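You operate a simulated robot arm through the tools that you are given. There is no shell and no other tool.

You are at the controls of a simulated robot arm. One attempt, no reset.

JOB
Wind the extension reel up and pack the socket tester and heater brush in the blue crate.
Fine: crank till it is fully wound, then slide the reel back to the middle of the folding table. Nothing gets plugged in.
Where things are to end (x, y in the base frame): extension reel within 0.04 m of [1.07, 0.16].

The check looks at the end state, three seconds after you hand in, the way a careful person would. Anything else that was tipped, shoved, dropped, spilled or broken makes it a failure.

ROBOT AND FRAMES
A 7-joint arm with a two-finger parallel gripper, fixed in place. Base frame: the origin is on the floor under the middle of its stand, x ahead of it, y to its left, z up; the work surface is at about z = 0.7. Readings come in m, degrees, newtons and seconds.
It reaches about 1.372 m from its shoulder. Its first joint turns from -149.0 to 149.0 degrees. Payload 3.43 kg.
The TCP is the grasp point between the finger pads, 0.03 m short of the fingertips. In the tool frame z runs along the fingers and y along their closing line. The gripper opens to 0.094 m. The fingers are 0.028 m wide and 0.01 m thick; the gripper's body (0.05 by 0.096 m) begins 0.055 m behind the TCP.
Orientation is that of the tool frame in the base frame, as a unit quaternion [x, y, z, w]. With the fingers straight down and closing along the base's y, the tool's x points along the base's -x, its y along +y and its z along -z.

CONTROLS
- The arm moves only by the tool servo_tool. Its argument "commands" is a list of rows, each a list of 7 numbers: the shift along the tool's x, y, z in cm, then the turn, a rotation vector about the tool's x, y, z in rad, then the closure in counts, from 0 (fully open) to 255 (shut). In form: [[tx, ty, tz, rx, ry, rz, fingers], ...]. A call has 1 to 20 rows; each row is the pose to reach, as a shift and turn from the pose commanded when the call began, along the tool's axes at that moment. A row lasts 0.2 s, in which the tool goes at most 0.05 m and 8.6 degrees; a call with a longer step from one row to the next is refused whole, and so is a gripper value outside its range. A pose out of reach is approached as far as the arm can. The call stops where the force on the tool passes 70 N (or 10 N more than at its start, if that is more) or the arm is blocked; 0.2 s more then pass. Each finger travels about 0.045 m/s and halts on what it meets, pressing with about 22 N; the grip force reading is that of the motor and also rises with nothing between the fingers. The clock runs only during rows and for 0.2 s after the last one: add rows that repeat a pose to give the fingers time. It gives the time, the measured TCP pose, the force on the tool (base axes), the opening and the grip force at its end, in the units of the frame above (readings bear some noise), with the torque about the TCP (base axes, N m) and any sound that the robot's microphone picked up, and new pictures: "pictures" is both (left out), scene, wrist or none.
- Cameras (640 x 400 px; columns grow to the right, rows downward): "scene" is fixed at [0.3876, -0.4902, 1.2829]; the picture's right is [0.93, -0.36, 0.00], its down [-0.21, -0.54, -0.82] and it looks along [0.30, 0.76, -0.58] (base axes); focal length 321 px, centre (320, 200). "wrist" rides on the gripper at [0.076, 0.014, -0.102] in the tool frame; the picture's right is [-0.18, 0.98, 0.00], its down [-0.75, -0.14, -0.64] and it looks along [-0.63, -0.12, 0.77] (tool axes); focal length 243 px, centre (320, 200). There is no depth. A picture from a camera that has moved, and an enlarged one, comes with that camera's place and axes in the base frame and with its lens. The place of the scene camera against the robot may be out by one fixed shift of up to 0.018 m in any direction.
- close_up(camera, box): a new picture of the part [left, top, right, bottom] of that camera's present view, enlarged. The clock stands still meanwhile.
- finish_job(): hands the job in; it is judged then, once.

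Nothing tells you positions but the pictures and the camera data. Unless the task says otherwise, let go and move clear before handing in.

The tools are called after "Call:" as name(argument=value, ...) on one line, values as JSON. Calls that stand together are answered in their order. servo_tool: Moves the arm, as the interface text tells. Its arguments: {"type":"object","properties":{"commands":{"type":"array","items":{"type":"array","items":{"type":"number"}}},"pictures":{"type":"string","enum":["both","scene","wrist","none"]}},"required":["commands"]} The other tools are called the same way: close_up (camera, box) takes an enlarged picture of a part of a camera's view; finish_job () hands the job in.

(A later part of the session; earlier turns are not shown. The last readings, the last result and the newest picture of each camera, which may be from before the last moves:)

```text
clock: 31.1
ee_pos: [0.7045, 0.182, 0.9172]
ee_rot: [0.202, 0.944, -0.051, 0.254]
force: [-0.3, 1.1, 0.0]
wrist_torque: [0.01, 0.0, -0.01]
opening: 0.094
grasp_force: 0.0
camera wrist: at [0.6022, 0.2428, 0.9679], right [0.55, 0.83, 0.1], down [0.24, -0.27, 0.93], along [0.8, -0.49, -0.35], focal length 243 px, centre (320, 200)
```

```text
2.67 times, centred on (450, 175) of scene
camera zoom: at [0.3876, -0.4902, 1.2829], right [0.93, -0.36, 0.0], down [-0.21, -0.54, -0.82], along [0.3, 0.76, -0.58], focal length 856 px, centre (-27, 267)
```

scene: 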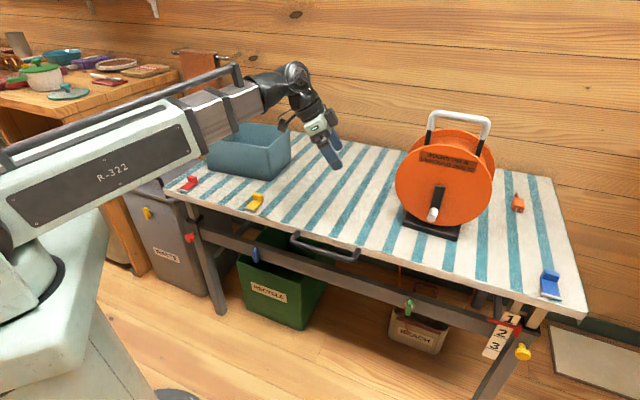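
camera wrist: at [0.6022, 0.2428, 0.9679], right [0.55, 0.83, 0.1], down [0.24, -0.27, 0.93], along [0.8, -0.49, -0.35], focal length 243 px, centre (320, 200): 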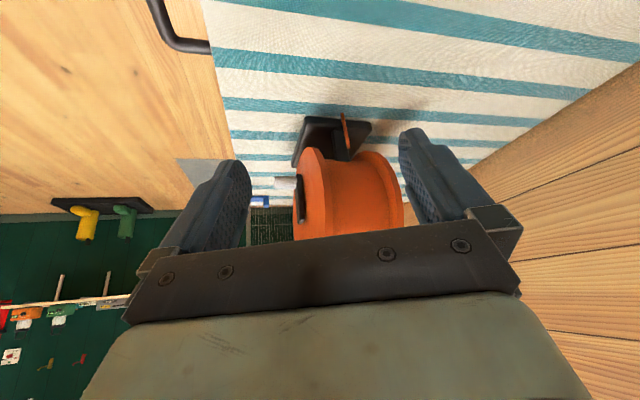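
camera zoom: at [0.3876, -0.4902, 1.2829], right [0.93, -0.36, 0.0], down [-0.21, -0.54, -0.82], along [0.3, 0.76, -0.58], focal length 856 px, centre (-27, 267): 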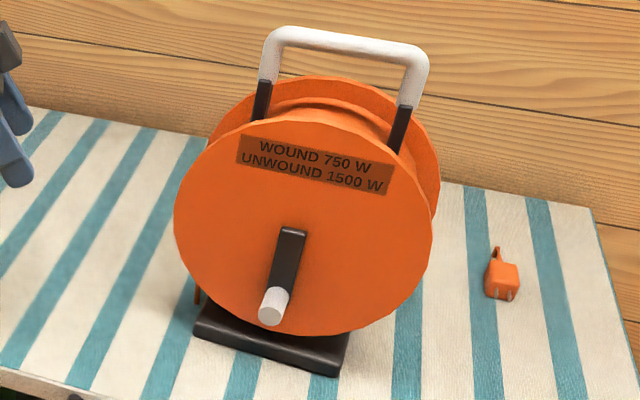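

The reel's base measures about 0.155 × 0.112 m, centred near (0.954, 0.056), with its axis at about 42.5° and the crank knob tip near (0.877, -0.009, 0.79). I'll swing round in front of the crank with the gripper tilted toward it, staying clear.

Call:
servo_tool(commands=[[-0.1, -3.0, 0.69, -0.082, -0.046, -0.082, 0], [-0.33, -5.94, 1.45, -0.165, -0.092, -0.164, 0], [-0.77, -8.76, 2.34, -0.247, -0.138, -0.246, 0], [-1.53, -11.42, 3.41, -0.329, -0.184, -0.328, 0], [-2.65, -13.9, 4.7, -0.412, -0.231, -0.41, 0], [-4.15, -16.18, 6.21, -0.494, -0.277, -0.492, 0], [-6.01, -18.28, 7.94, -0.576, -0.323, -0.574, 0], [-8.19, -20.22, 9.85, -0.658, -0.369, -0.656, 0], [-10.58, -22.04, 11.89, -0.741, -0.415, -0.738, 0], [-13.1, -23.8, 14.0, -0.823, -0.461, -0.82, 0], [-13.1, -23.8, 14.0, -0.823, -0.461, -0.82, 0]], pictures="both")

```text
clock: 33.5
ee_pos: [0.7727, -0.1139, 0.8609]
ee_rot: [-0.307, 0.808, 0.183, 0.468]
force: [0.2, 0.1, 0.6]
wrist_torque: [0.03, -0.01, 0.01]
opening: 0.094
grasp_force: 0.2
out of reach, approached as far as the arm can: row 4, 5
camera wrist: at [0.6675, -0.1874, 0.8447], right [-0.59, 0.79, 0.17], down [-0.04, -0.23, 0.97], along [0.81, 0.56, 0.17], focal length 243 px, centre (320, 200)
```

scene: 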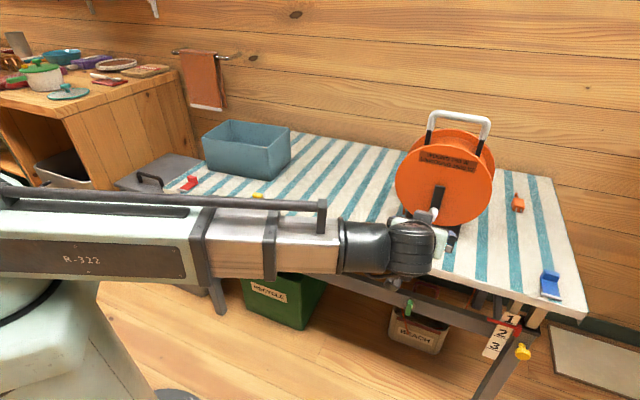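
wrist: 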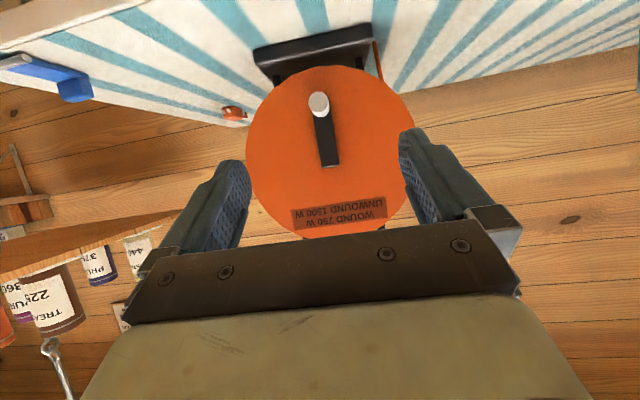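

I'm now in front of the crank (view upside-down). Zooming to measure the knob, hub and disc.

Call:
close_up(camera="wrist", box=[230, 20, 430, 240])

Call:
close_up(camera="scene", box=[370, 180, 560, 360])

```text
1.82 times, centred on (330, 130) of wrist
camera zoom: at [0.6675, -0.1874, 0.8447], right [-0.59, 0.79, 0.17], down [-0.04, -0.23, 0.97], along [0.81, 0.56, 0.17], focal length 441 px, centre (302, 327)
```

zoom: 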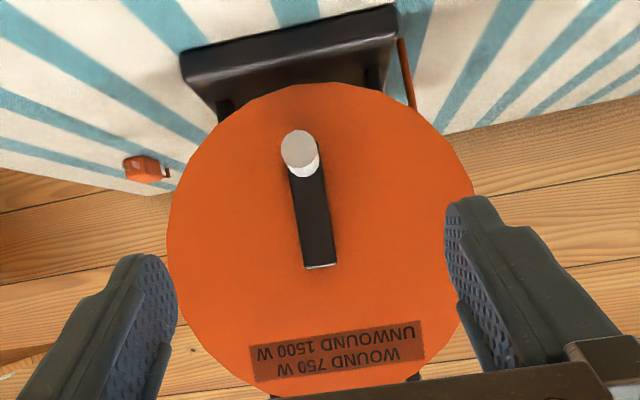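

```text
2.22 times, centred on (465, 270) of scene
camera zoom: at [0.3876, -0.4902, 1.2829], right [0.93, -0.36, 0.0], down [-0.21, -0.54, -0.82], along [0.3, 0.76, -0.58], focal length 713 px, centre (-2, 44)
```

zoom: 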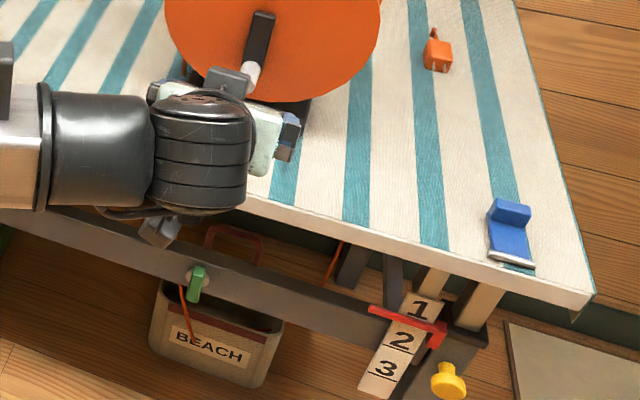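

The knob tip is almost straight ahead along the fingers, about 16 cm away. I'm approaching part way and rechecking.

Call:
servo_tool(commands=[[-0.3, -0.1, 4, 0, 0, 0, 0], [-0.6, -0.2, 8, 0, 0, 0, 0], [-0.7, -0.3, 10, 0, 0, 0, 0], [-0.7, -0.3, 10, 0, 0, 0, 0]], pictures="both")

```text
clock: 34.5
ee_pos: [0.8435, -0.053, 0.8204]
ee_rot: [-0.305, 0.809, 0.181, 0.468]
force: [-0.4, 0.0, -0.9]
wrist_torque: [0.02, 0.05, -0.01]
opening: 0.0938
grasp_force: 0.1
camera wrist: at [0.7383, -0.1266, 0.8031], right [-0.58, 0.79, 0.17], down [-0.04, -0.23, 0.97], along [0.81, 0.56, 0.17], focal length 243 px, centre (320, 200)
```

scene: 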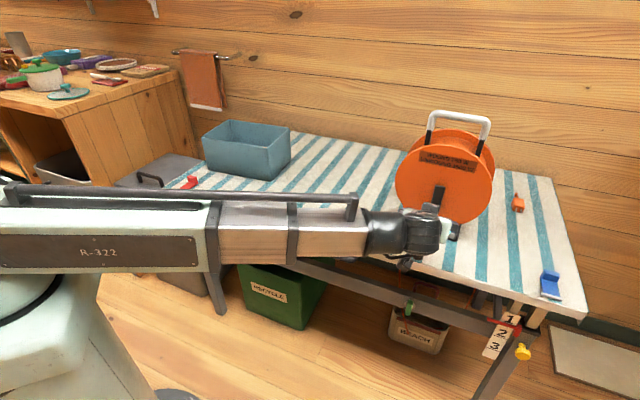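
wrist: 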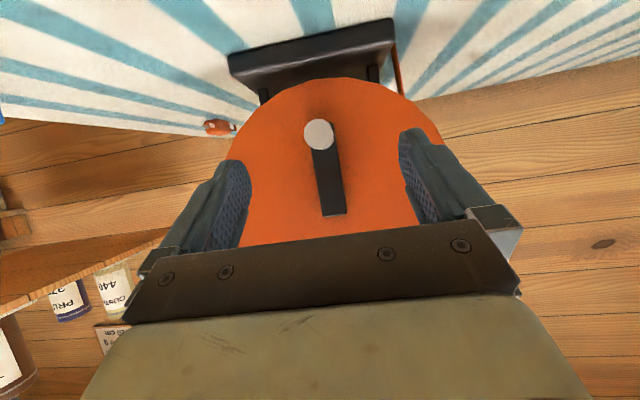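

Call:
close_up(camera="wrist", box=[220, 10, 440, 250])

```text
1.67 times, centred on (330, 130) of wrist
camera zoom: at [0.7383, -0.1266, 0.8031], right [-0.58, 0.79, 0.17], down [-0.04, -0.23, 0.97], along [0.81, 0.56, 0.17], focal length 404 px, centre (303, 317)
```

zoom: 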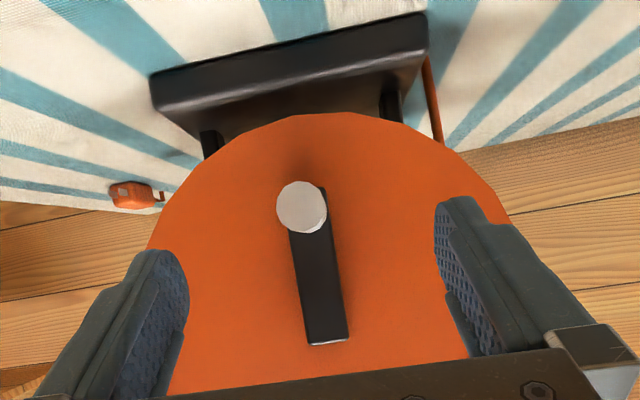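

The knob is about 6 cm ahead of the grasp point. I'm closing to about 3 cm and rechecking alignment.

Call:
servo_tool(commands=[[0, -0.1, 1.5, 0, 0, 0, 0], [0, -0.1, 3, 0, 0, 0, 0], [0, -0.1, 3, 0, 0, 0, 0]], pictures="wrist")

Call:
close_up(camera="wrist", box=[220, 10, 440, 250])

Call:
close_up(camera="scene", box=[380, 150, 500, 270])

```text
clock: 35.3
ee_pos: [0.8614, -0.0377, 0.8038]
ee_rot: [-0.306, 0.809, 0.182, 0.468]
force: [0.5, -0.7, -0.1]
wrist_torque: [0.01, 0.0, 0.0]
opening: 0.0939
grasp_force: 0.1
camera wrist: at [0.7568, -0.1095, 0.7878], right [-0.58, 0.79, 0.17], down [-0.04, -0.23, 0.97], along [0.81, 0.56, 0.17], focal length 243 px, centre (320, 200)
```

wrist: 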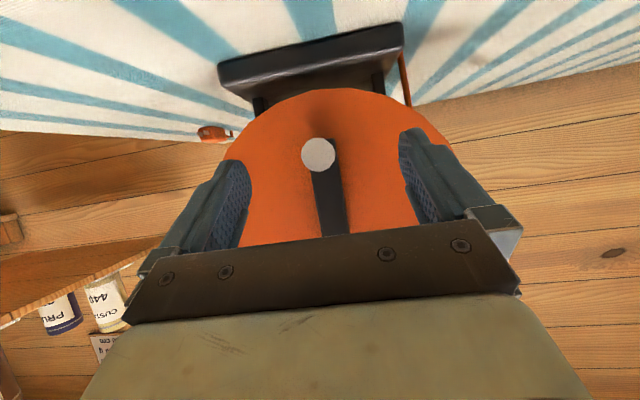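

```text
1.67 times, centred on (330, 130) of wrist
camera zoom: at [0.7568, -0.1095, 0.7878], right [-0.58, 0.79, 0.17], down [-0.04, -0.23, 0.97], along [0.81, 0.56, 0.17], focal length 404 px, centre (303, 317)
```

zoom: 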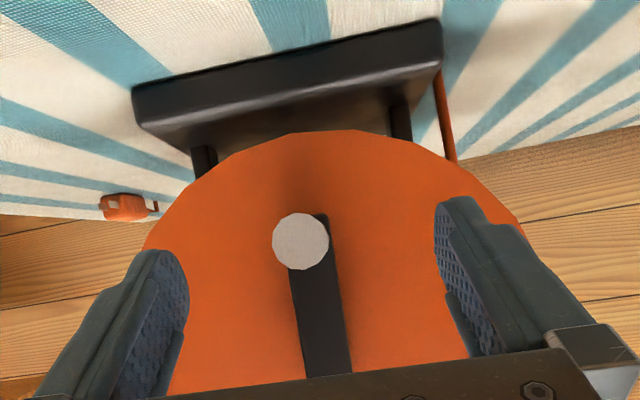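

```text
3.33 times, centred on (440, 210) of scene
camera zoom: at [0.3876, -0.4902, 1.2829], right [0.93, -0.36, 0.0], down [-0.21, -0.54, -0.82], along [0.3, 0.76, -0.58], focal length 1070 px, centre (-80, 167)
```

zoom: 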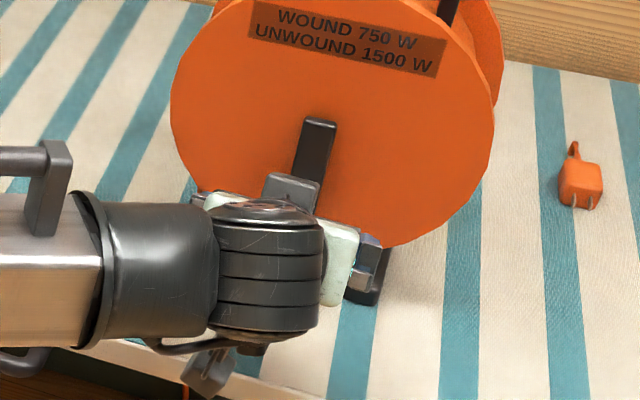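

The knob tip is now level with the fingertips and centred between them. I'm moving 2.8 cm further so the fingers straddle the knob, then checking the image before closing.

Call:
servo_tool(commands=[[-0.25, -0.1, 1.4, 0, 0, 0, 0], [-0.5, -0.1, 2.8, 0, 0, 0, 0], [-0.5, -0.1, 2.8, 0, 0, 0, 0]], pictures="wrist")

Call:
close_up(camera="wrist", box=[220, 40, 440, 250])

Call:
close_up(camera="scene", box=[380, 150, 500, 270])

```text
clock: 36.1
ee_pos: [0.8816, -0.0187, 0.7943]
ee_rot: [-0.306, 0.809, 0.182, 0.468]
force: [0.4, 0.6, -0.1]
wrist_torque: [0.01, -0.01, 0.01]
opening: 0.0941
grasp_force: 0.1
camera wrist: at [0.7763, -0.0932, 0.7782], right [-0.58, 0.79, 0.17], down [-0.04, -0.23, 0.97], along [0.81, 0.56, 0.17], focal length 243 px, centre (320, 200)
```

wrist: 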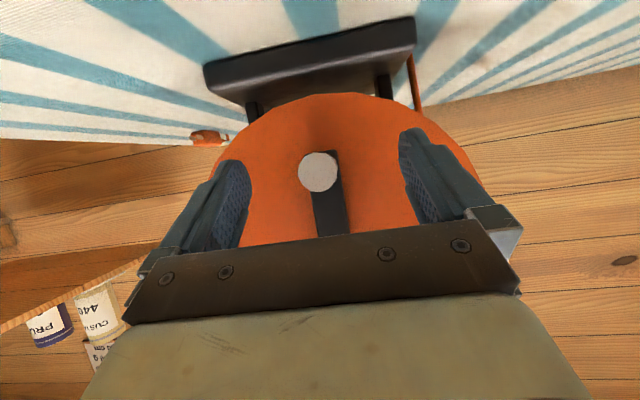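

```text
1.90 times, centred on (330, 145) of wrist
camera zoom: at [0.7763, -0.0932, 0.7782], right [-0.58, 0.79, 0.17], down [-0.04, -0.23, 0.97], along [0.81, 0.56, 0.17], focal length 462 px, centre (301, 305)
```

zoom: 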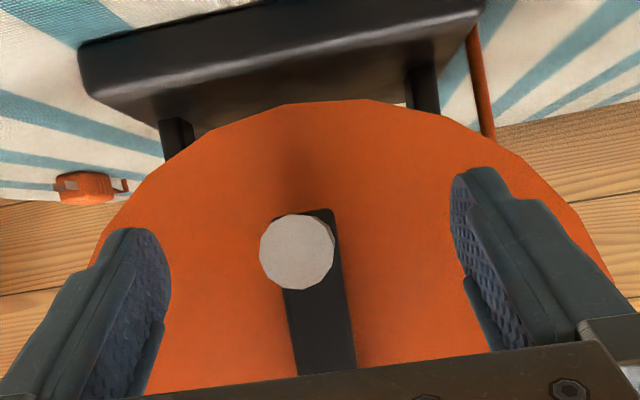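

```text
3.33 times, centred on (440, 210) of scene
camera zoom: at [0.3876, -0.4902, 1.2829], right [0.93, -0.36, 0.0], down [-0.21, -0.54, -0.82], along [0.3, 0.76, -0.58], focal length 1070 px, centre (-80, 167)
```

zoom: 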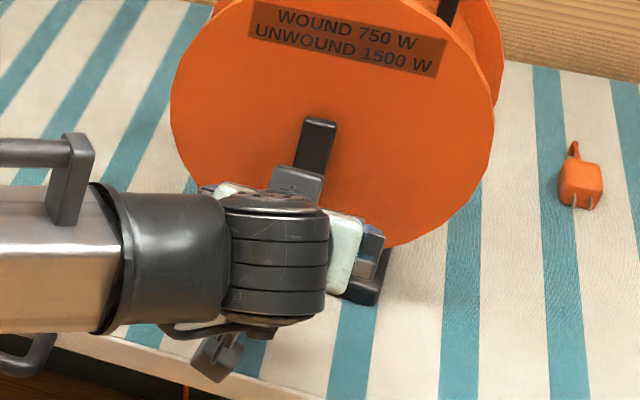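

The knob is between the fingertips, centred. I'm nudging 5 mm deeper along its axis and closing on it.

Call:
servo_tool(commands=[[-0.1, 0, 0.5, 0, 0, 0, 0], [-0.1, 0, 0.5, 0, 0, 0, 100], [-0.1, 0, 0.5, 0, 0, 0, 200], [-0.1, 0, 0.5, 0, 0, 0, 255], [-0.1, 0, 0.5, 0, 0, 0, 255], [-0.1, 0, 0.5, 0, 0, 0, 255], [-0.1, 0, 0.5, 0, 0, 0, 255], [-0.1, 0, 0.5, 0, 0, 0, 255]], pictures="both")

Call:
close_up(camera="wrist", box=[220, 40, 440, 250])

Call:
close_up(camera="scene", box=[380, 230, 560, 370])

```text
clock: 37.9
ee_pos: [0.884, -0.0173, 0.7929]
ee_rot: [-0.305, 0.809, 0.182, 0.469]
force: [-0.6, -1.1, 0.3]
wrist_torque: [0.05, -0.07, -0.34]
opening: 0.0218
grasp_force: 22.0
camera wrist: at [0.7801, -0.091, 0.7762], right [-0.58, 0.79, 0.17], down [-0.04, -0.23, 0.97], along [0.81, 0.56, 0.17], focal length 243 px, centre (320, 200)
```

scene: 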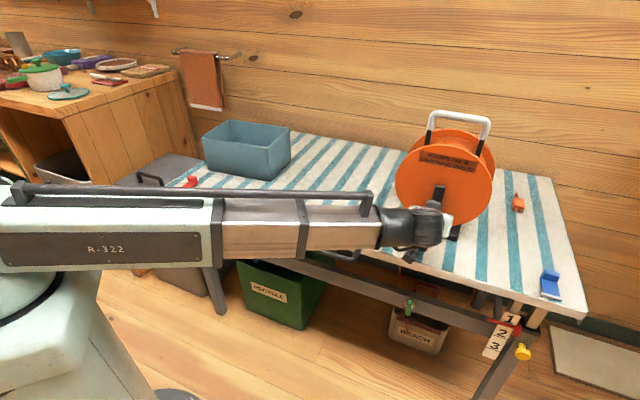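
wrist: 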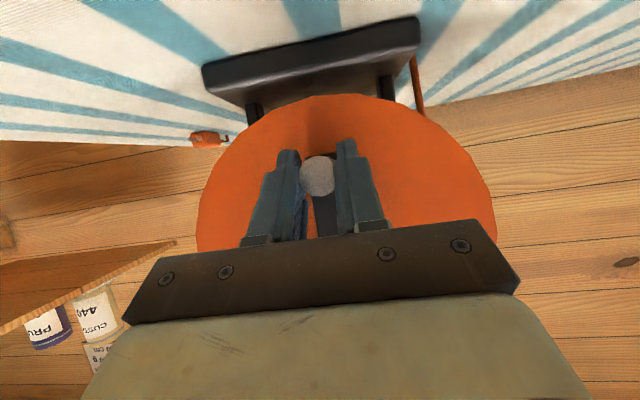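

```text
1.90 times, centred on (330, 145) of wrist
camera zoom: at [0.7801, -0.091, 0.7762], right [-0.58, 0.79, 0.17], down [-0.04, -0.23, 0.97], along [0.81, 0.56, 0.17], focal length 462 px, centre (301, 305)
```

zoom: 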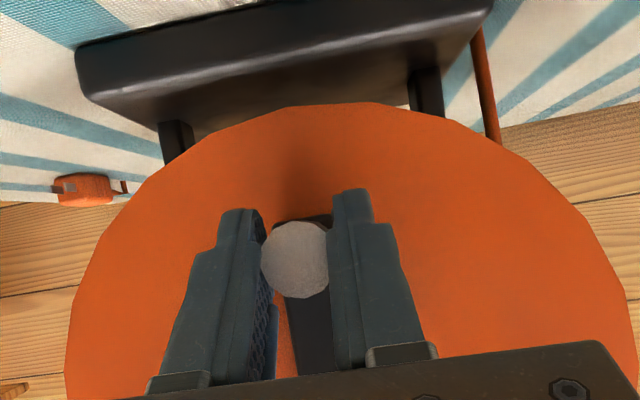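

```text
2.86 times, centred on (470, 300) of scene
camera zoom: at [0.3876, -0.4902, 1.2829], right [0.93, -0.36, 0.0], down [-0.21, -0.54, -0.82], along [0.3, 0.76, -0.58], focal length 917 px, centre (-109, -86)
```

zoom: 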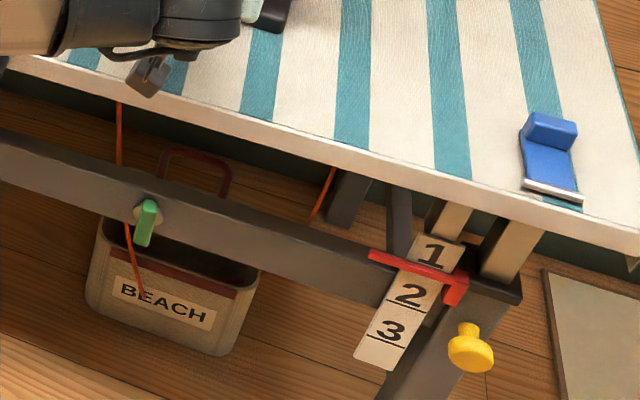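

The knob is held (opening 21.8 mm). I estimate the hub about 5.8 cm above it. The cord hangs down on the reel's left side, so I'll first try a small 30° arc clockwise as seen from the front and watch forces and the cord.

Call:
servo_tool(commands=[[-0.02, 0.5, -0.01, 0, 0, 0, 255], [-0.08, 1.01, -0.04, 0, 0, 0, 255], [-0.17, 1.5, -0.1, 0, 0, 0, 255], [-0.3, 1.98, -0.17, 0, 0, 0, 255], [-0.47, 2.45, -0.27, 0, 0, 0, 255], [-0.675, 2.9, -0.384, 0, 0, 0, 255], [-0.675, 2.9, -0.384, 0, 0, 0, 255]], pictures="both")

Call:
close_up(camera="wrist", box=[220, 40, 440, 250])

Call:
close_up(camera="scene", box=[380, 230, 560, 370])

```text
clock: 39.5
ee_pos: [0.8662, 0.0051, 0.801]
ee_rot: [-0.305, 0.81, 0.181, 0.468]
force: [-0.9, -0.3, -0.1]
wrist_torque: [0.1, 0.14, -0.24]
opening: 0.0219
grasp_force: 21.5
camera wrist: at [0.7618, -0.0682, 0.7839], right [-0.59, 0.79, 0.17], down [-0.04, -0.23, 0.97], along [0.81, 0.56, 0.17], focal length 243 px, centre (320, 200)
```

scene: 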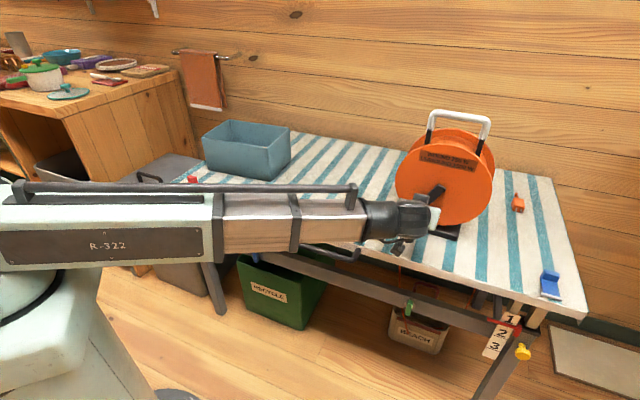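
wrist: 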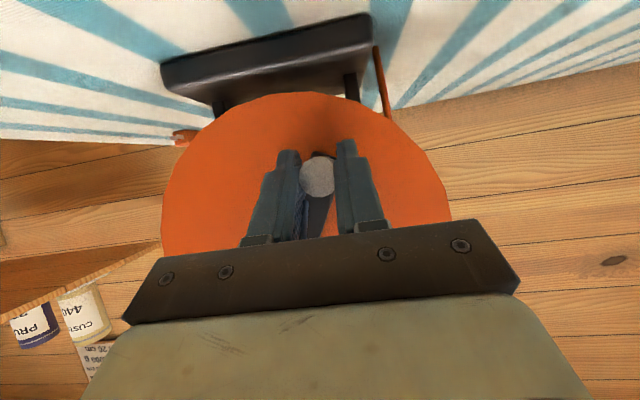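

```text
1.90 times, centred on (330, 145) of wrist
camera zoom: at [0.7618, -0.0682, 0.7839], right [-0.59, 0.79, 0.17], down [-0.04, -0.23, 0.97], along [0.81, 0.56, 0.17], focal length 462 px, centre (301, 305)
```

zoom: 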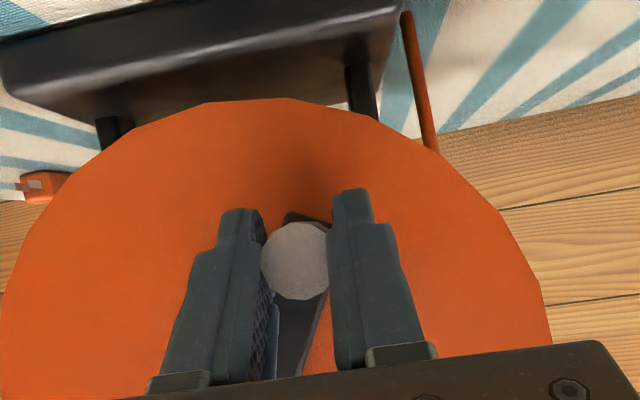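

```text
2.86 times, centred on (470, 300) of scene
camera zoom: at [0.3876, -0.4902, 1.2829], right [0.93, -0.36, 0.0], down [-0.21, -0.54, -0.82], along [0.3, 0.76, -0.58], focal length 917 px, centre (-109, -86)
```

zoom: 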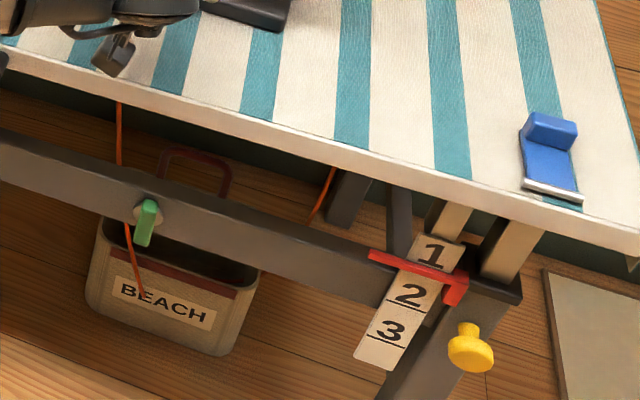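

The crank turns freely with almost no side load, so the circle estimate is good. I'm continuing clockwise to the top in 20° steps.

Call:
servo_tool(commands=[[-0.5, 0.82, -0.28, 0, 0, 0, 255], [-1.125, 1.55, -0.64, 0, 0, 0, 255], [-1.86, 2.12, -1.06, 0, 0, 0, 255], [-2.64, 2.57, -1.5, 0, 0, 0, 255], [-3.5, 2.84, -1.99, 0, 0, 0, 255], [-4.363, 2.94, -2.482, 0, 0, 0, 255], [-5.24, 2.87, -2.98, 0, 0, 0, 255], [-6.086, 2.61, -3.462, 0, 0, 0, 255], [-6.086, 2.61, -3.462, 0, 0, 0, 255]], pictures="both")

Call:
close_up(camera="scene", box=[380, 230, 560, 370])

Call:
close_up(camera="wrist", box=[220, 0, 460, 250])

```text
clock: 41.5
ee_pos: [0.85, 0.0257, 0.8717]
ee_rot: [-0.306, 0.809, 0.182, 0.468]
force: [-4.8, 3.1, -0.6]
wrist_torque: [0.53, -0.31, 0.48]
opening: 0.0214
grasp_force: 21.6
camera wrist: at [0.7452, -0.0486, 0.855], right [-0.58, 0.79, 0.17], down [-0.04, -0.23, 0.97], along [0.81, 0.56, 0.17], focal length 243 px, centre (320, 200)
```

scene: 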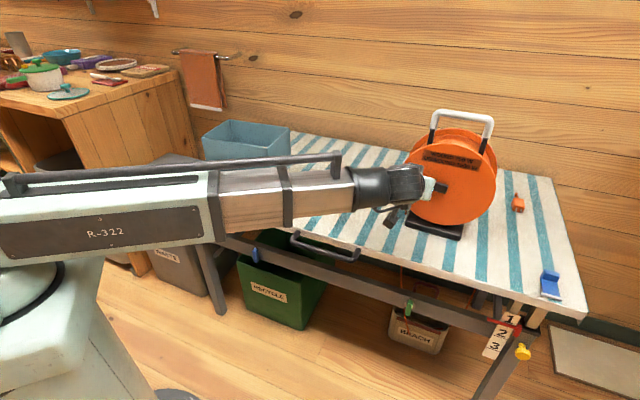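
wrist: 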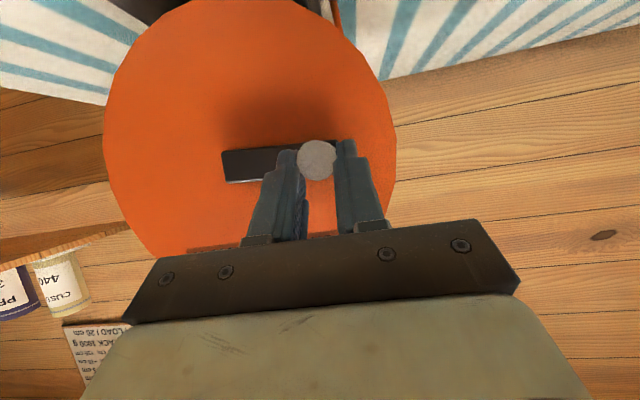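

```text
2.86 times, centred on (470, 300) of scene
camera zoom: at [0.3876, -0.4902, 1.2829], right [0.93, -0.36, 0.0], down [-0.21, -0.54, -0.82], along [0.3, 0.76, -0.58], focal length 917 px, centre (-109, -86)
```

zoom: 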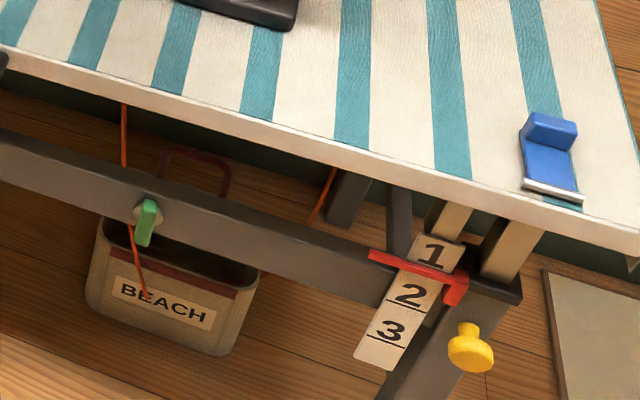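

```text
1.60 times, centred on (340, 125) of wrist
camera zoom: at [0.7452, -0.0486, 0.855], right [-0.58, 0.79, 0.17], down [-0.04, -0.23, 0.97], along [0.81, 0.56, 0.17], focal length 388 px, centre (288, 320)
```

zoom: 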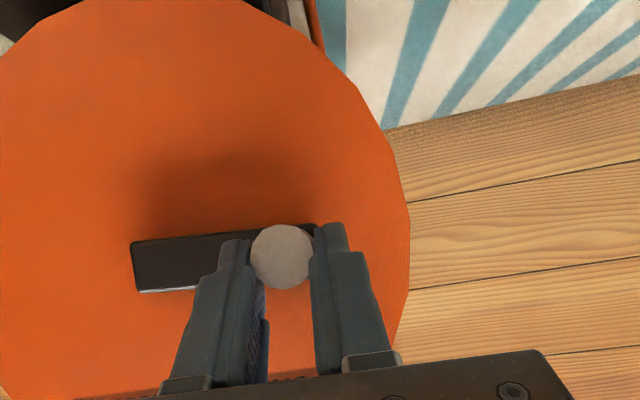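

The knob is fixed to the crank, so it rolls a bit in my grip and the reel crept a few mm. I'll take a detailed baseline of the cord and base before changing technique.

Call:
close_up(camera="scene", box=[385, 260, 485, 345])

Call:
close_up(camera="scene", box=[380, 100, 540, 250])

```text
4.71 times, centred on (435, 302) of scene
camera zoom: at [0.3876, -0.4902, 1.2829], right [0.93, -0.36, 0.0], down [-0.21, -0.54, -0.82], along [0.3, 0.76, -0.58], focal length 1510 px, centre (-221, -282)
```

zoom: 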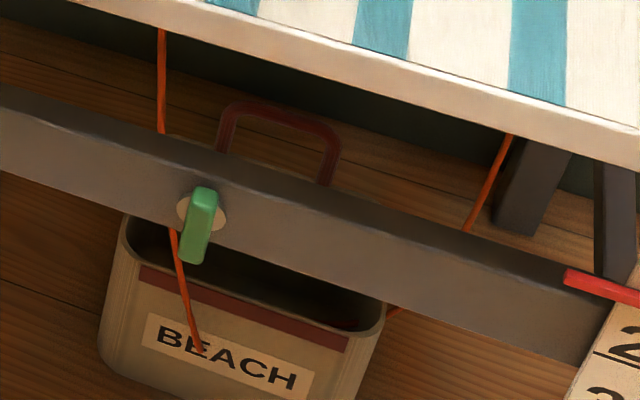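

```text
2.67 times, centred on (460, 175) of scene
camera zoom: at [0.3876, -0.4902, 1.2829], right [0.93, -0.36, 0.0], down [-0.21, -0.54, -0.82], along [0.3, 0.76, -0.58], focal length 856 px, centre (-53, 267)
```

zoom: 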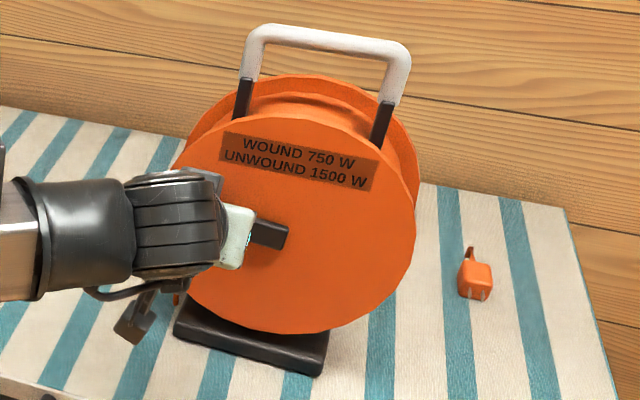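

The cord under the table already hangs slightly less, so clockwise looks like winding. To avoid shoving the reel, I'll let go, back off, close the fingers and use them as a peg to push the knob around instead.

Call:
servo_tool(commands=[[0, 0, 0, 0, 0, 0, 150], [0, 0, 0, 0, 0, 0, 120], [0, 0, 0, 0, 0, 0, 120], [1.36, 0, -2.4, 0, 0, 0, 120], [2.72, 0, -4.77, 0, 0, 0, 200], [4.4, -0.4, -3.3, 0, 0, 0, 255], [6.05, -0.77, -1.89, 0, 0, 0, 255], [6.05, -0.77, -1.89, 0, 0, 0, 255], [6.05, -0.77, -1.89, 0, 0, 0, 255]], pictures="both")

Call:
close_up(camera="wrist", box=[180, 0, 460, 250])

Call:
close_up(camera="scene", box=[380, 100, 540, 250])

```text
clock: 43.5
ee_pos: [0.8202, -0.0097, 0.8261]
ee_rot: [-0.306, 0.809, 0.182, 0.468]
force: [0.7, 0.1, -0.1]
wrist_torque: [0.0, -0.01, 0.0]
opening: 0.0
grasp_force: 22.3
camera wrist: at [0.7153, -0.0838, 0.8102], right [-0.58, 0.79, 0.17], down [-0.04, -0.23, 0.97], along [0.81, 0.56, 0.17], focal length 243 px, centre (320, 200)
```

scene: 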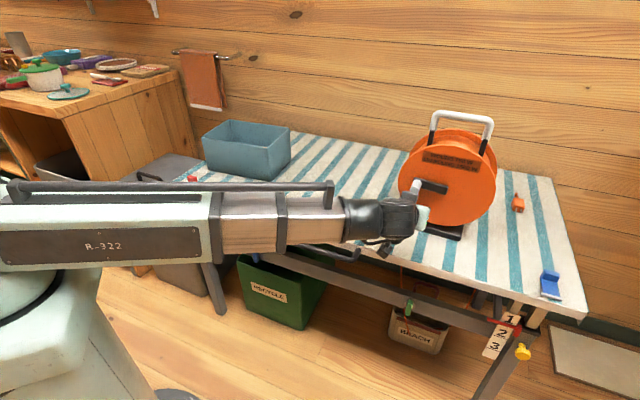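
wrist: 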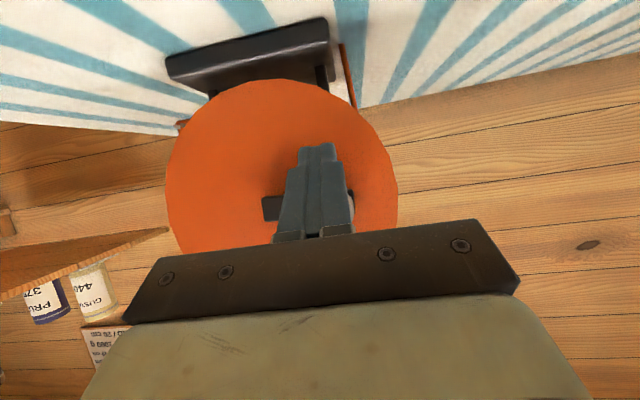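

```text
1.60 times, centred on (320, 125) of wrist
camera zoom: at [0.7153, -0.0838, 0.8102], right [-0.58, 0.79, 0.17], down [-0.04, -0.23, 0.97], along [0.81, 0.56, 0.17], focal length 388 px, centre (320, 320)
```

zoom: 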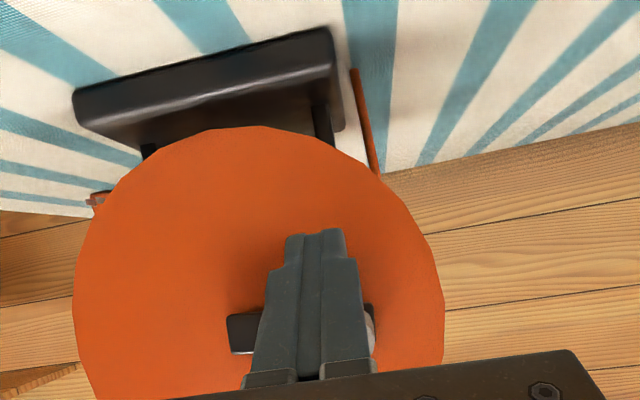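

```text
2.67 times, centred on (460, 175) of scene
camera zoom: at [0.3876, -0.4902, 1.2829], right [0.93, -0.36, 0.0], down [-0.21, -0.54, -0.82], along [0.3, 0.76, -0.58], focal length 856 px, centre (-53, 267)
```

zoom: 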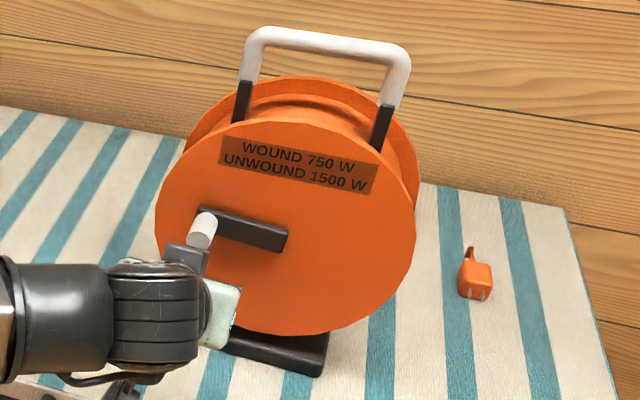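

The crank holds its position and the closed fingers are just below the knob. I'm advancing under it and pushing up and over along the circle.

Call:
servo_tool(commands=[[-1.35, 0, 2.4, 0, 0, 0, 255], [-2.7, 0, 4.75, 0, 0, 0, 255], [-2.7, 0, 4.75, 0, 0, 0, 255], [-3.92, 0.59, 4.06, 0, 0, 0, 255], [-5.22, 0.8, 3.32, 0, 0, 0, 255], [-6.52, 0.62, 2.58, 0, 0, 0, 255]], pictures="both")

Call:
close_up(camera="wrist", box=[180, 0, 460, 250])

Call:
close_up(camera="scene", box=[380, 100, 540, 250])

```text
clock: 44.9
ee_pos: [0.8531, 0.0288, 0.8712]
ee_rot: [-0.306, 0.809, 0.182, 0.467]
force: [-0.2, 0.5, 0.6]
wrist_torque: [-0.02, -0.03, 0.01]
opening: 0.0
grasp_force: 21.9
camera wrist: at [0.7499, -0.0448, 0.8551], right [-0.59, 0.79, 0.17], down [-0.04, -0.23, 0.97], along [0.81, 0.56, 0.17], focal length 243 px, centre (320, 200)
```

scene: 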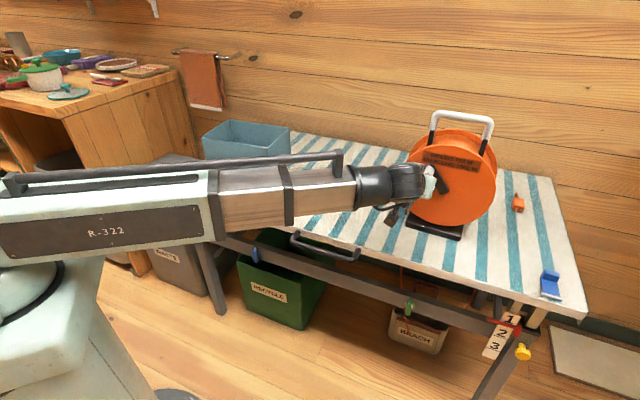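
wrist: 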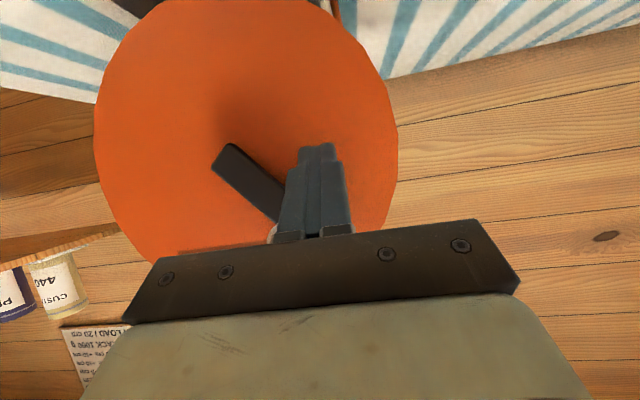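

```text
1.60 times, centred on (320, 125) of wrist
camera zoom: at [0.7499, -0.0448, 0.8551], right [-0.59, 0.79, 0.17], down [-0.04, -0.23, 0.97], along [0.81, 0.56, 0.17], focal length 388 px, centre (320, 320)
```

zoom: 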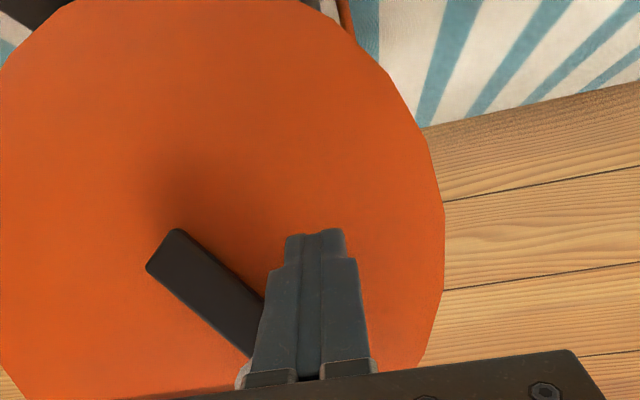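

```text
2.67 times, centred on (460, 175) of scene
camera zoom: at [0.3876, -0.4902, 1.2829], right [0.93, -0.36, 0.0], down [-0.21, -0.54, -0.82], along [0.3, 0.76, -0.58], focal length 856 px, centre (-53, 267)
```

zoom: 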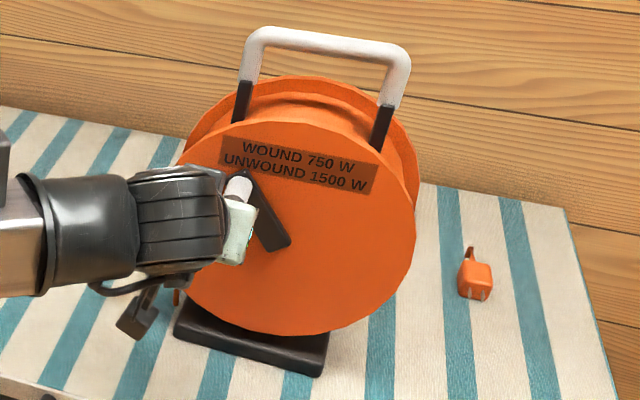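

The peg push works: the crank turned on with essentially no force and the reel stayed put. I'm continuing over the top and down the right side.

Call:
servo_tool(commands=[[-1.586, -0.85, -0.9, 0, 0, 0, 255], [-2.82, -2.27, -1.6, 0, 0, 0, 255], [-3.56, -4.1, -2.03, 0, 0, 0, 255], [-3.715, -6.1, -2.114, 0, 0, 0, 255], [-3.26, -8.05, -1.856, 0, 0, 0, 255], [-2.26, -9.7, -1.285, 0, 0, 0, 255], [-0.825, -10.86, -0.469, 0, 0, 0, 255]], pictures="both")

Call:
close_up(camera="wrist", box=[180, 0, 460, 250])

Call:
close_up(camera="scene", box=[380, 100, 540, 250])

Call:
close_up(camera="scene", box=[385, 260, 485, 345])

```text
clock: 46.5
ee_pos: [0.9293, -0.0543, 0.8787]
ee_rot: [-0.306, 0.809, 0.181, 0.468]
force: [-3.4, 0.4, 2.9]
wrist_torque: [0.06, -0.08, 0.08]
opening: 0.0001
grasp_force: 22.0
camera wrist: at [0.8245, -0.1275, 0.8634], right [-0.58, 0.79, 0.17], down [-0.04, -0.23, 0.97], along [0.81, 0.56, 0.17], focal length 243 px, centre (320, 200)
```

scene: 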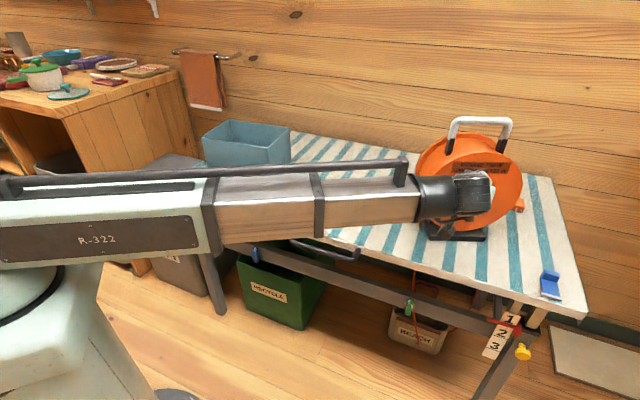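
wrist: 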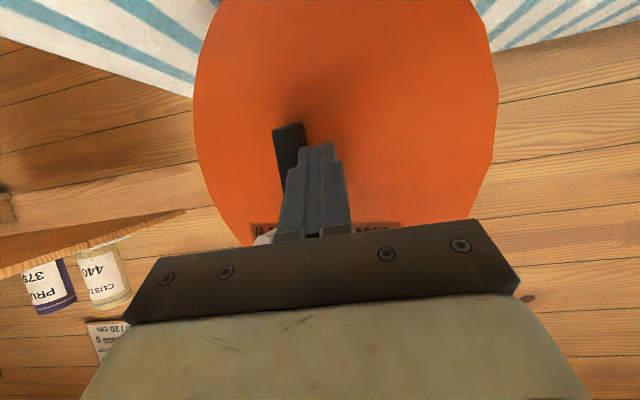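

```text
1.60 times, centred on (320, 125) of wrist
camera zoom: at [0.8245, -0.1275, 0.8634], right [-0.58, 0.79, 0.17], down [-0.04, -0.23, 0.97], along [0.81, 0.56, 0.17], focal length 388 px, centre (320, 320)
```

zoom: 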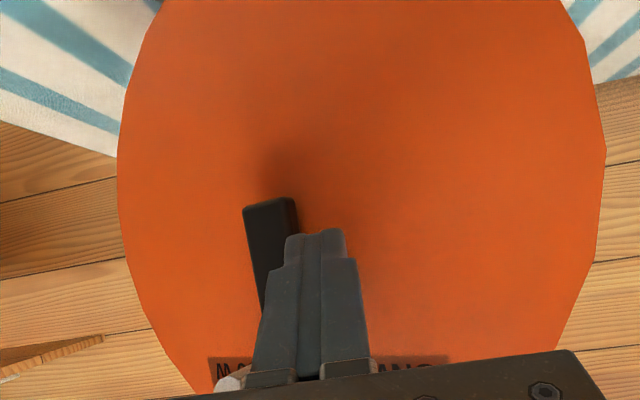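

```text
2.67 times, centred on (460, 175) of scene
camera zoom: at [0.3876, -0.4902, 1.2829], right [0.93, -0.36, 0.0], down [-0.21, -0.54, -0.82], along [0.3, 0.76, -0.58], focal length 856 px, centre (-53, 267)
```

zoom: 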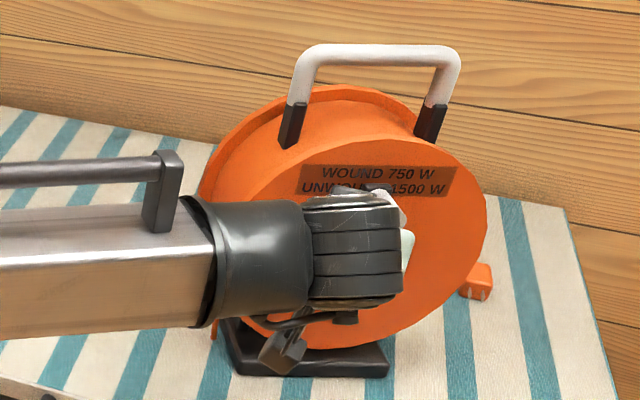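

```text
4.71 times, centred on (435, 302) of scene
camera zoom: at [0.3876, -0.4902, 1.2829], right [0.93, -0.36, 0.0], down [-0.21, -0.54, -0.82], along [0.3, 0.76, -0.58], focal length 1510 px, centre (-221, -282)
```

zoom: 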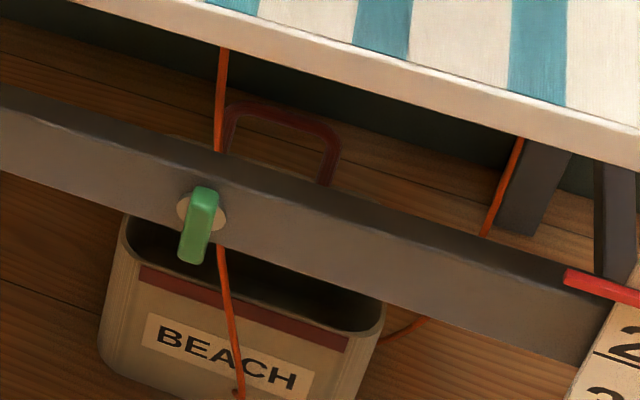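

The reel slid sideways and yawed instead of the crank turning over the top, so I'm stopping to reassess. I'll back the fingers straight out and look.

Call:
servo_tool(commands=[[0.2, 0.6, 0.1, 0, 0, 0, 255], [1.36, 0.6, -2.4, 0, 0, 0, 255], [2.72, 0.6, -4.77, 0, 0, 0, 255], [4.2, 0.6, -7.4, 0, 0, 0, 255], [5.7, 0.6, -10, 0, 0, 0, 255], [5.7, 0.6, -10, 0, 0, 0, 255]], pictures="both")

Call:
close_up(camera="wrist", box=[180, 0, 460, 250])

Call:
close_up(camera="scene", box=[390, 100, 550, 250])

Call:
close_up(camera="scene", box=[385, 260, 485, 345])

```text
clock: 47.9
ee_pos: [0.8401, -0.1275, 0.8787]
ee_rot: [-0.305, 0.809, 0.182, 0.468]
force: [0.3, -0.2, -0.4]
wrist_torque: [0.0, -0.03, -0.01]
opening: 0.0003
grasp_force: 22.0
camera wrist: at [0.7353, -0.2, 0.8625], right [-0.58, 0.79, 0.17], down [-0.04, -0.23, 0.97], along [0.81, 0.56, 0.17], focal length 243 px, centre (320, 200)
```

scene: 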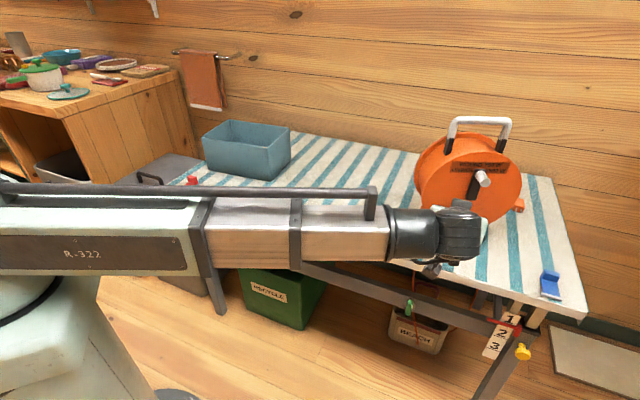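
wrist: 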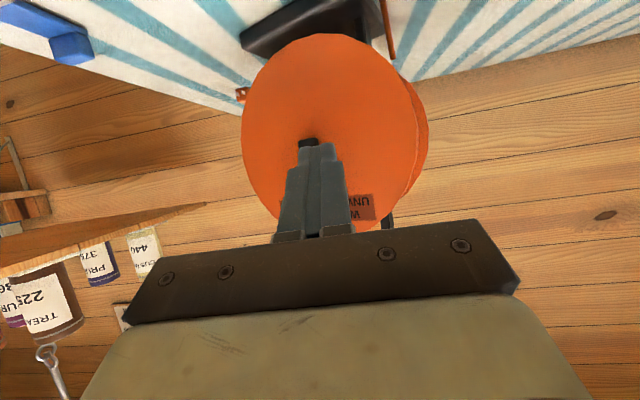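

```text
1.60 times, centred on (320, 125) of wrist
camera zoom: at [0.7353, -0.2, 0.8625], right [-0.58, 0.79, 0.17], down [-0.04, -0.23, 0.97], along [0.81, 0.56, 0.17], focal length 388 px, centre (320, 320)
```

zoom: 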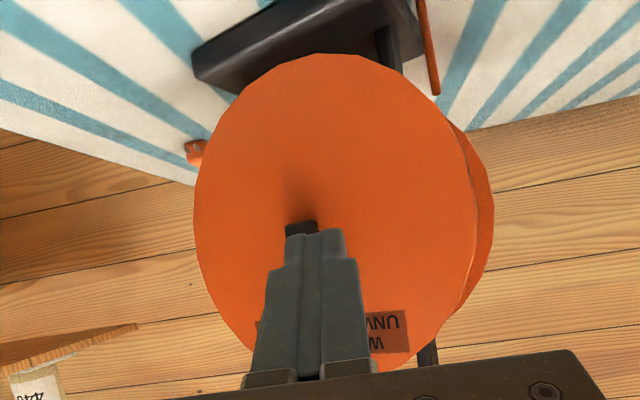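

```text
2.67 times, centred on (470, 175) of scene
camera zoom: at [0.3876, -0.4902, 1.2829], right [0.93, -0.36, 0.0], down [-0.21, -0.54, -0.82], along [0.3, 0.76, -0.58], focal length 856 px, centre (-80, 267)
```

zoom: 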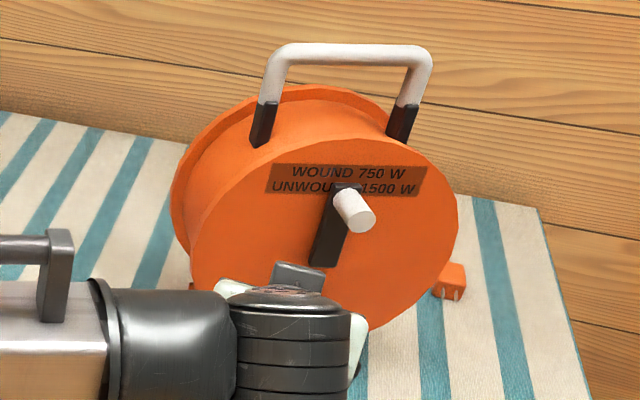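

```text
4.71 times, centred on (435, 302) of scene
camera zoom: at [0.3876, -0.4902, 1.2829], right [0.93, -0.36, 0.0], down [-0.21, -0.54, -0.82], along [0.3, 0.76, -0.58], focal length 1510 px, centre (-221, -282)
```

zoom: 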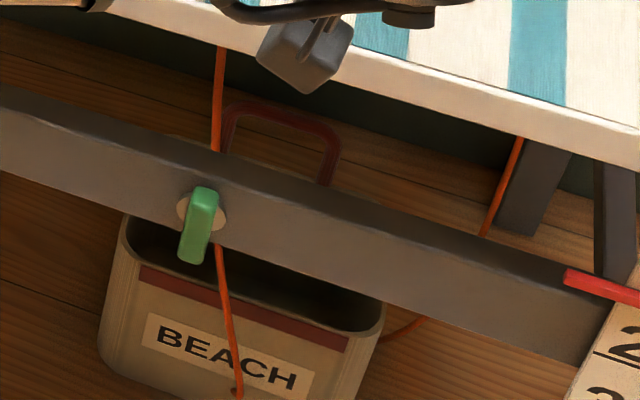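

The crank is now near the top, but the reel slid right and yawed; the crank's drag and the base's grip on the cloth are about equal. I'm backing off further to measure the reel's new pose.

Call:
servo_tool(commands=[[0, 1, -4.5, 0, 0, 0, 255], [0, 2, -9, 0, 0, 0, 255], [0, 3, -13, 0, 0, 0, 255], [0, 3.5, -15, 0, 0, 0, 255], [0, 3.5, -15, 0, 0, 0, 255]], pictures="both")

Call:
close_up(camera="wrist", box=[180, 0, 460, 220])

Call:
close_up(camera="scene", box=[390, 100, 550, 250])

```text
clock: 49.1
ee_pos: [0.7168, -0.1884, 0.9545]
ee_rot: [-0.306, 0.809, 0.182, 0.468]
force: [0.2, 0.0, -0.2]
wrist_torque: [-0.01, 0.03, 0.01]
opening: 0.0
grasp_force: 22.0
camera wrist: at [0.6123, -0.2621, 0.938], right [-0.58, 0.79, 0.17], down [-0.04, -0.23, 0.97], along [0.81, 0.56, 0.17], focal length 243 px, centre (320, 200)
```

scene: 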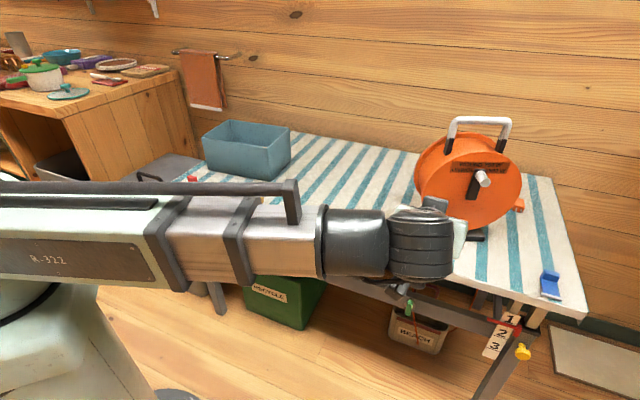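
wrist: 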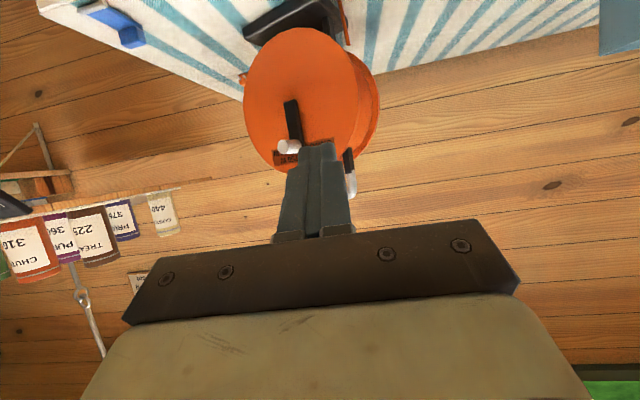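

```text
1.82 times, centred on (320, 110) of wrist
camera zoom: at [0.6123, -0.2621, 0.938], right [-0.58, 0.79, 0.17], down [-0.04, -0.23, 0.97], along [0.81, 0.56, 0.17], focal length 441 px, centre (320, 364)
```

zoom: 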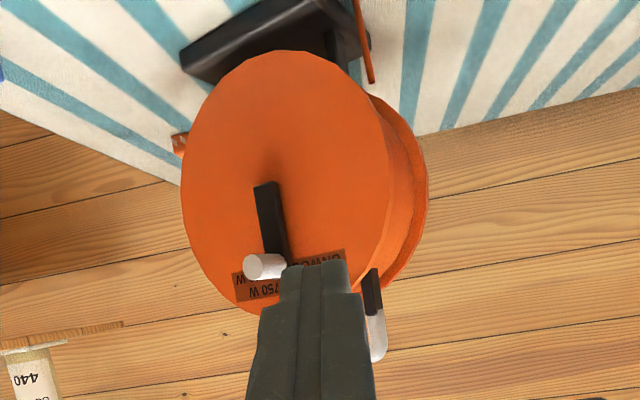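

```text
2.67 times, centred on (470, 175) of scene
camera zoom: at [0.3876, -0.4902, 1.2829], right [0.93, -0.36, 0.0], down [-0.21, -0.54, -0.82], along [0.3, 0.76, -0.58], focal length 856 px, centre (-80, 267)
```

zoom: 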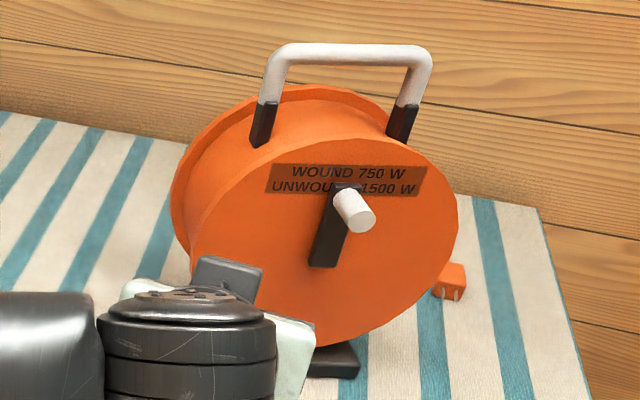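

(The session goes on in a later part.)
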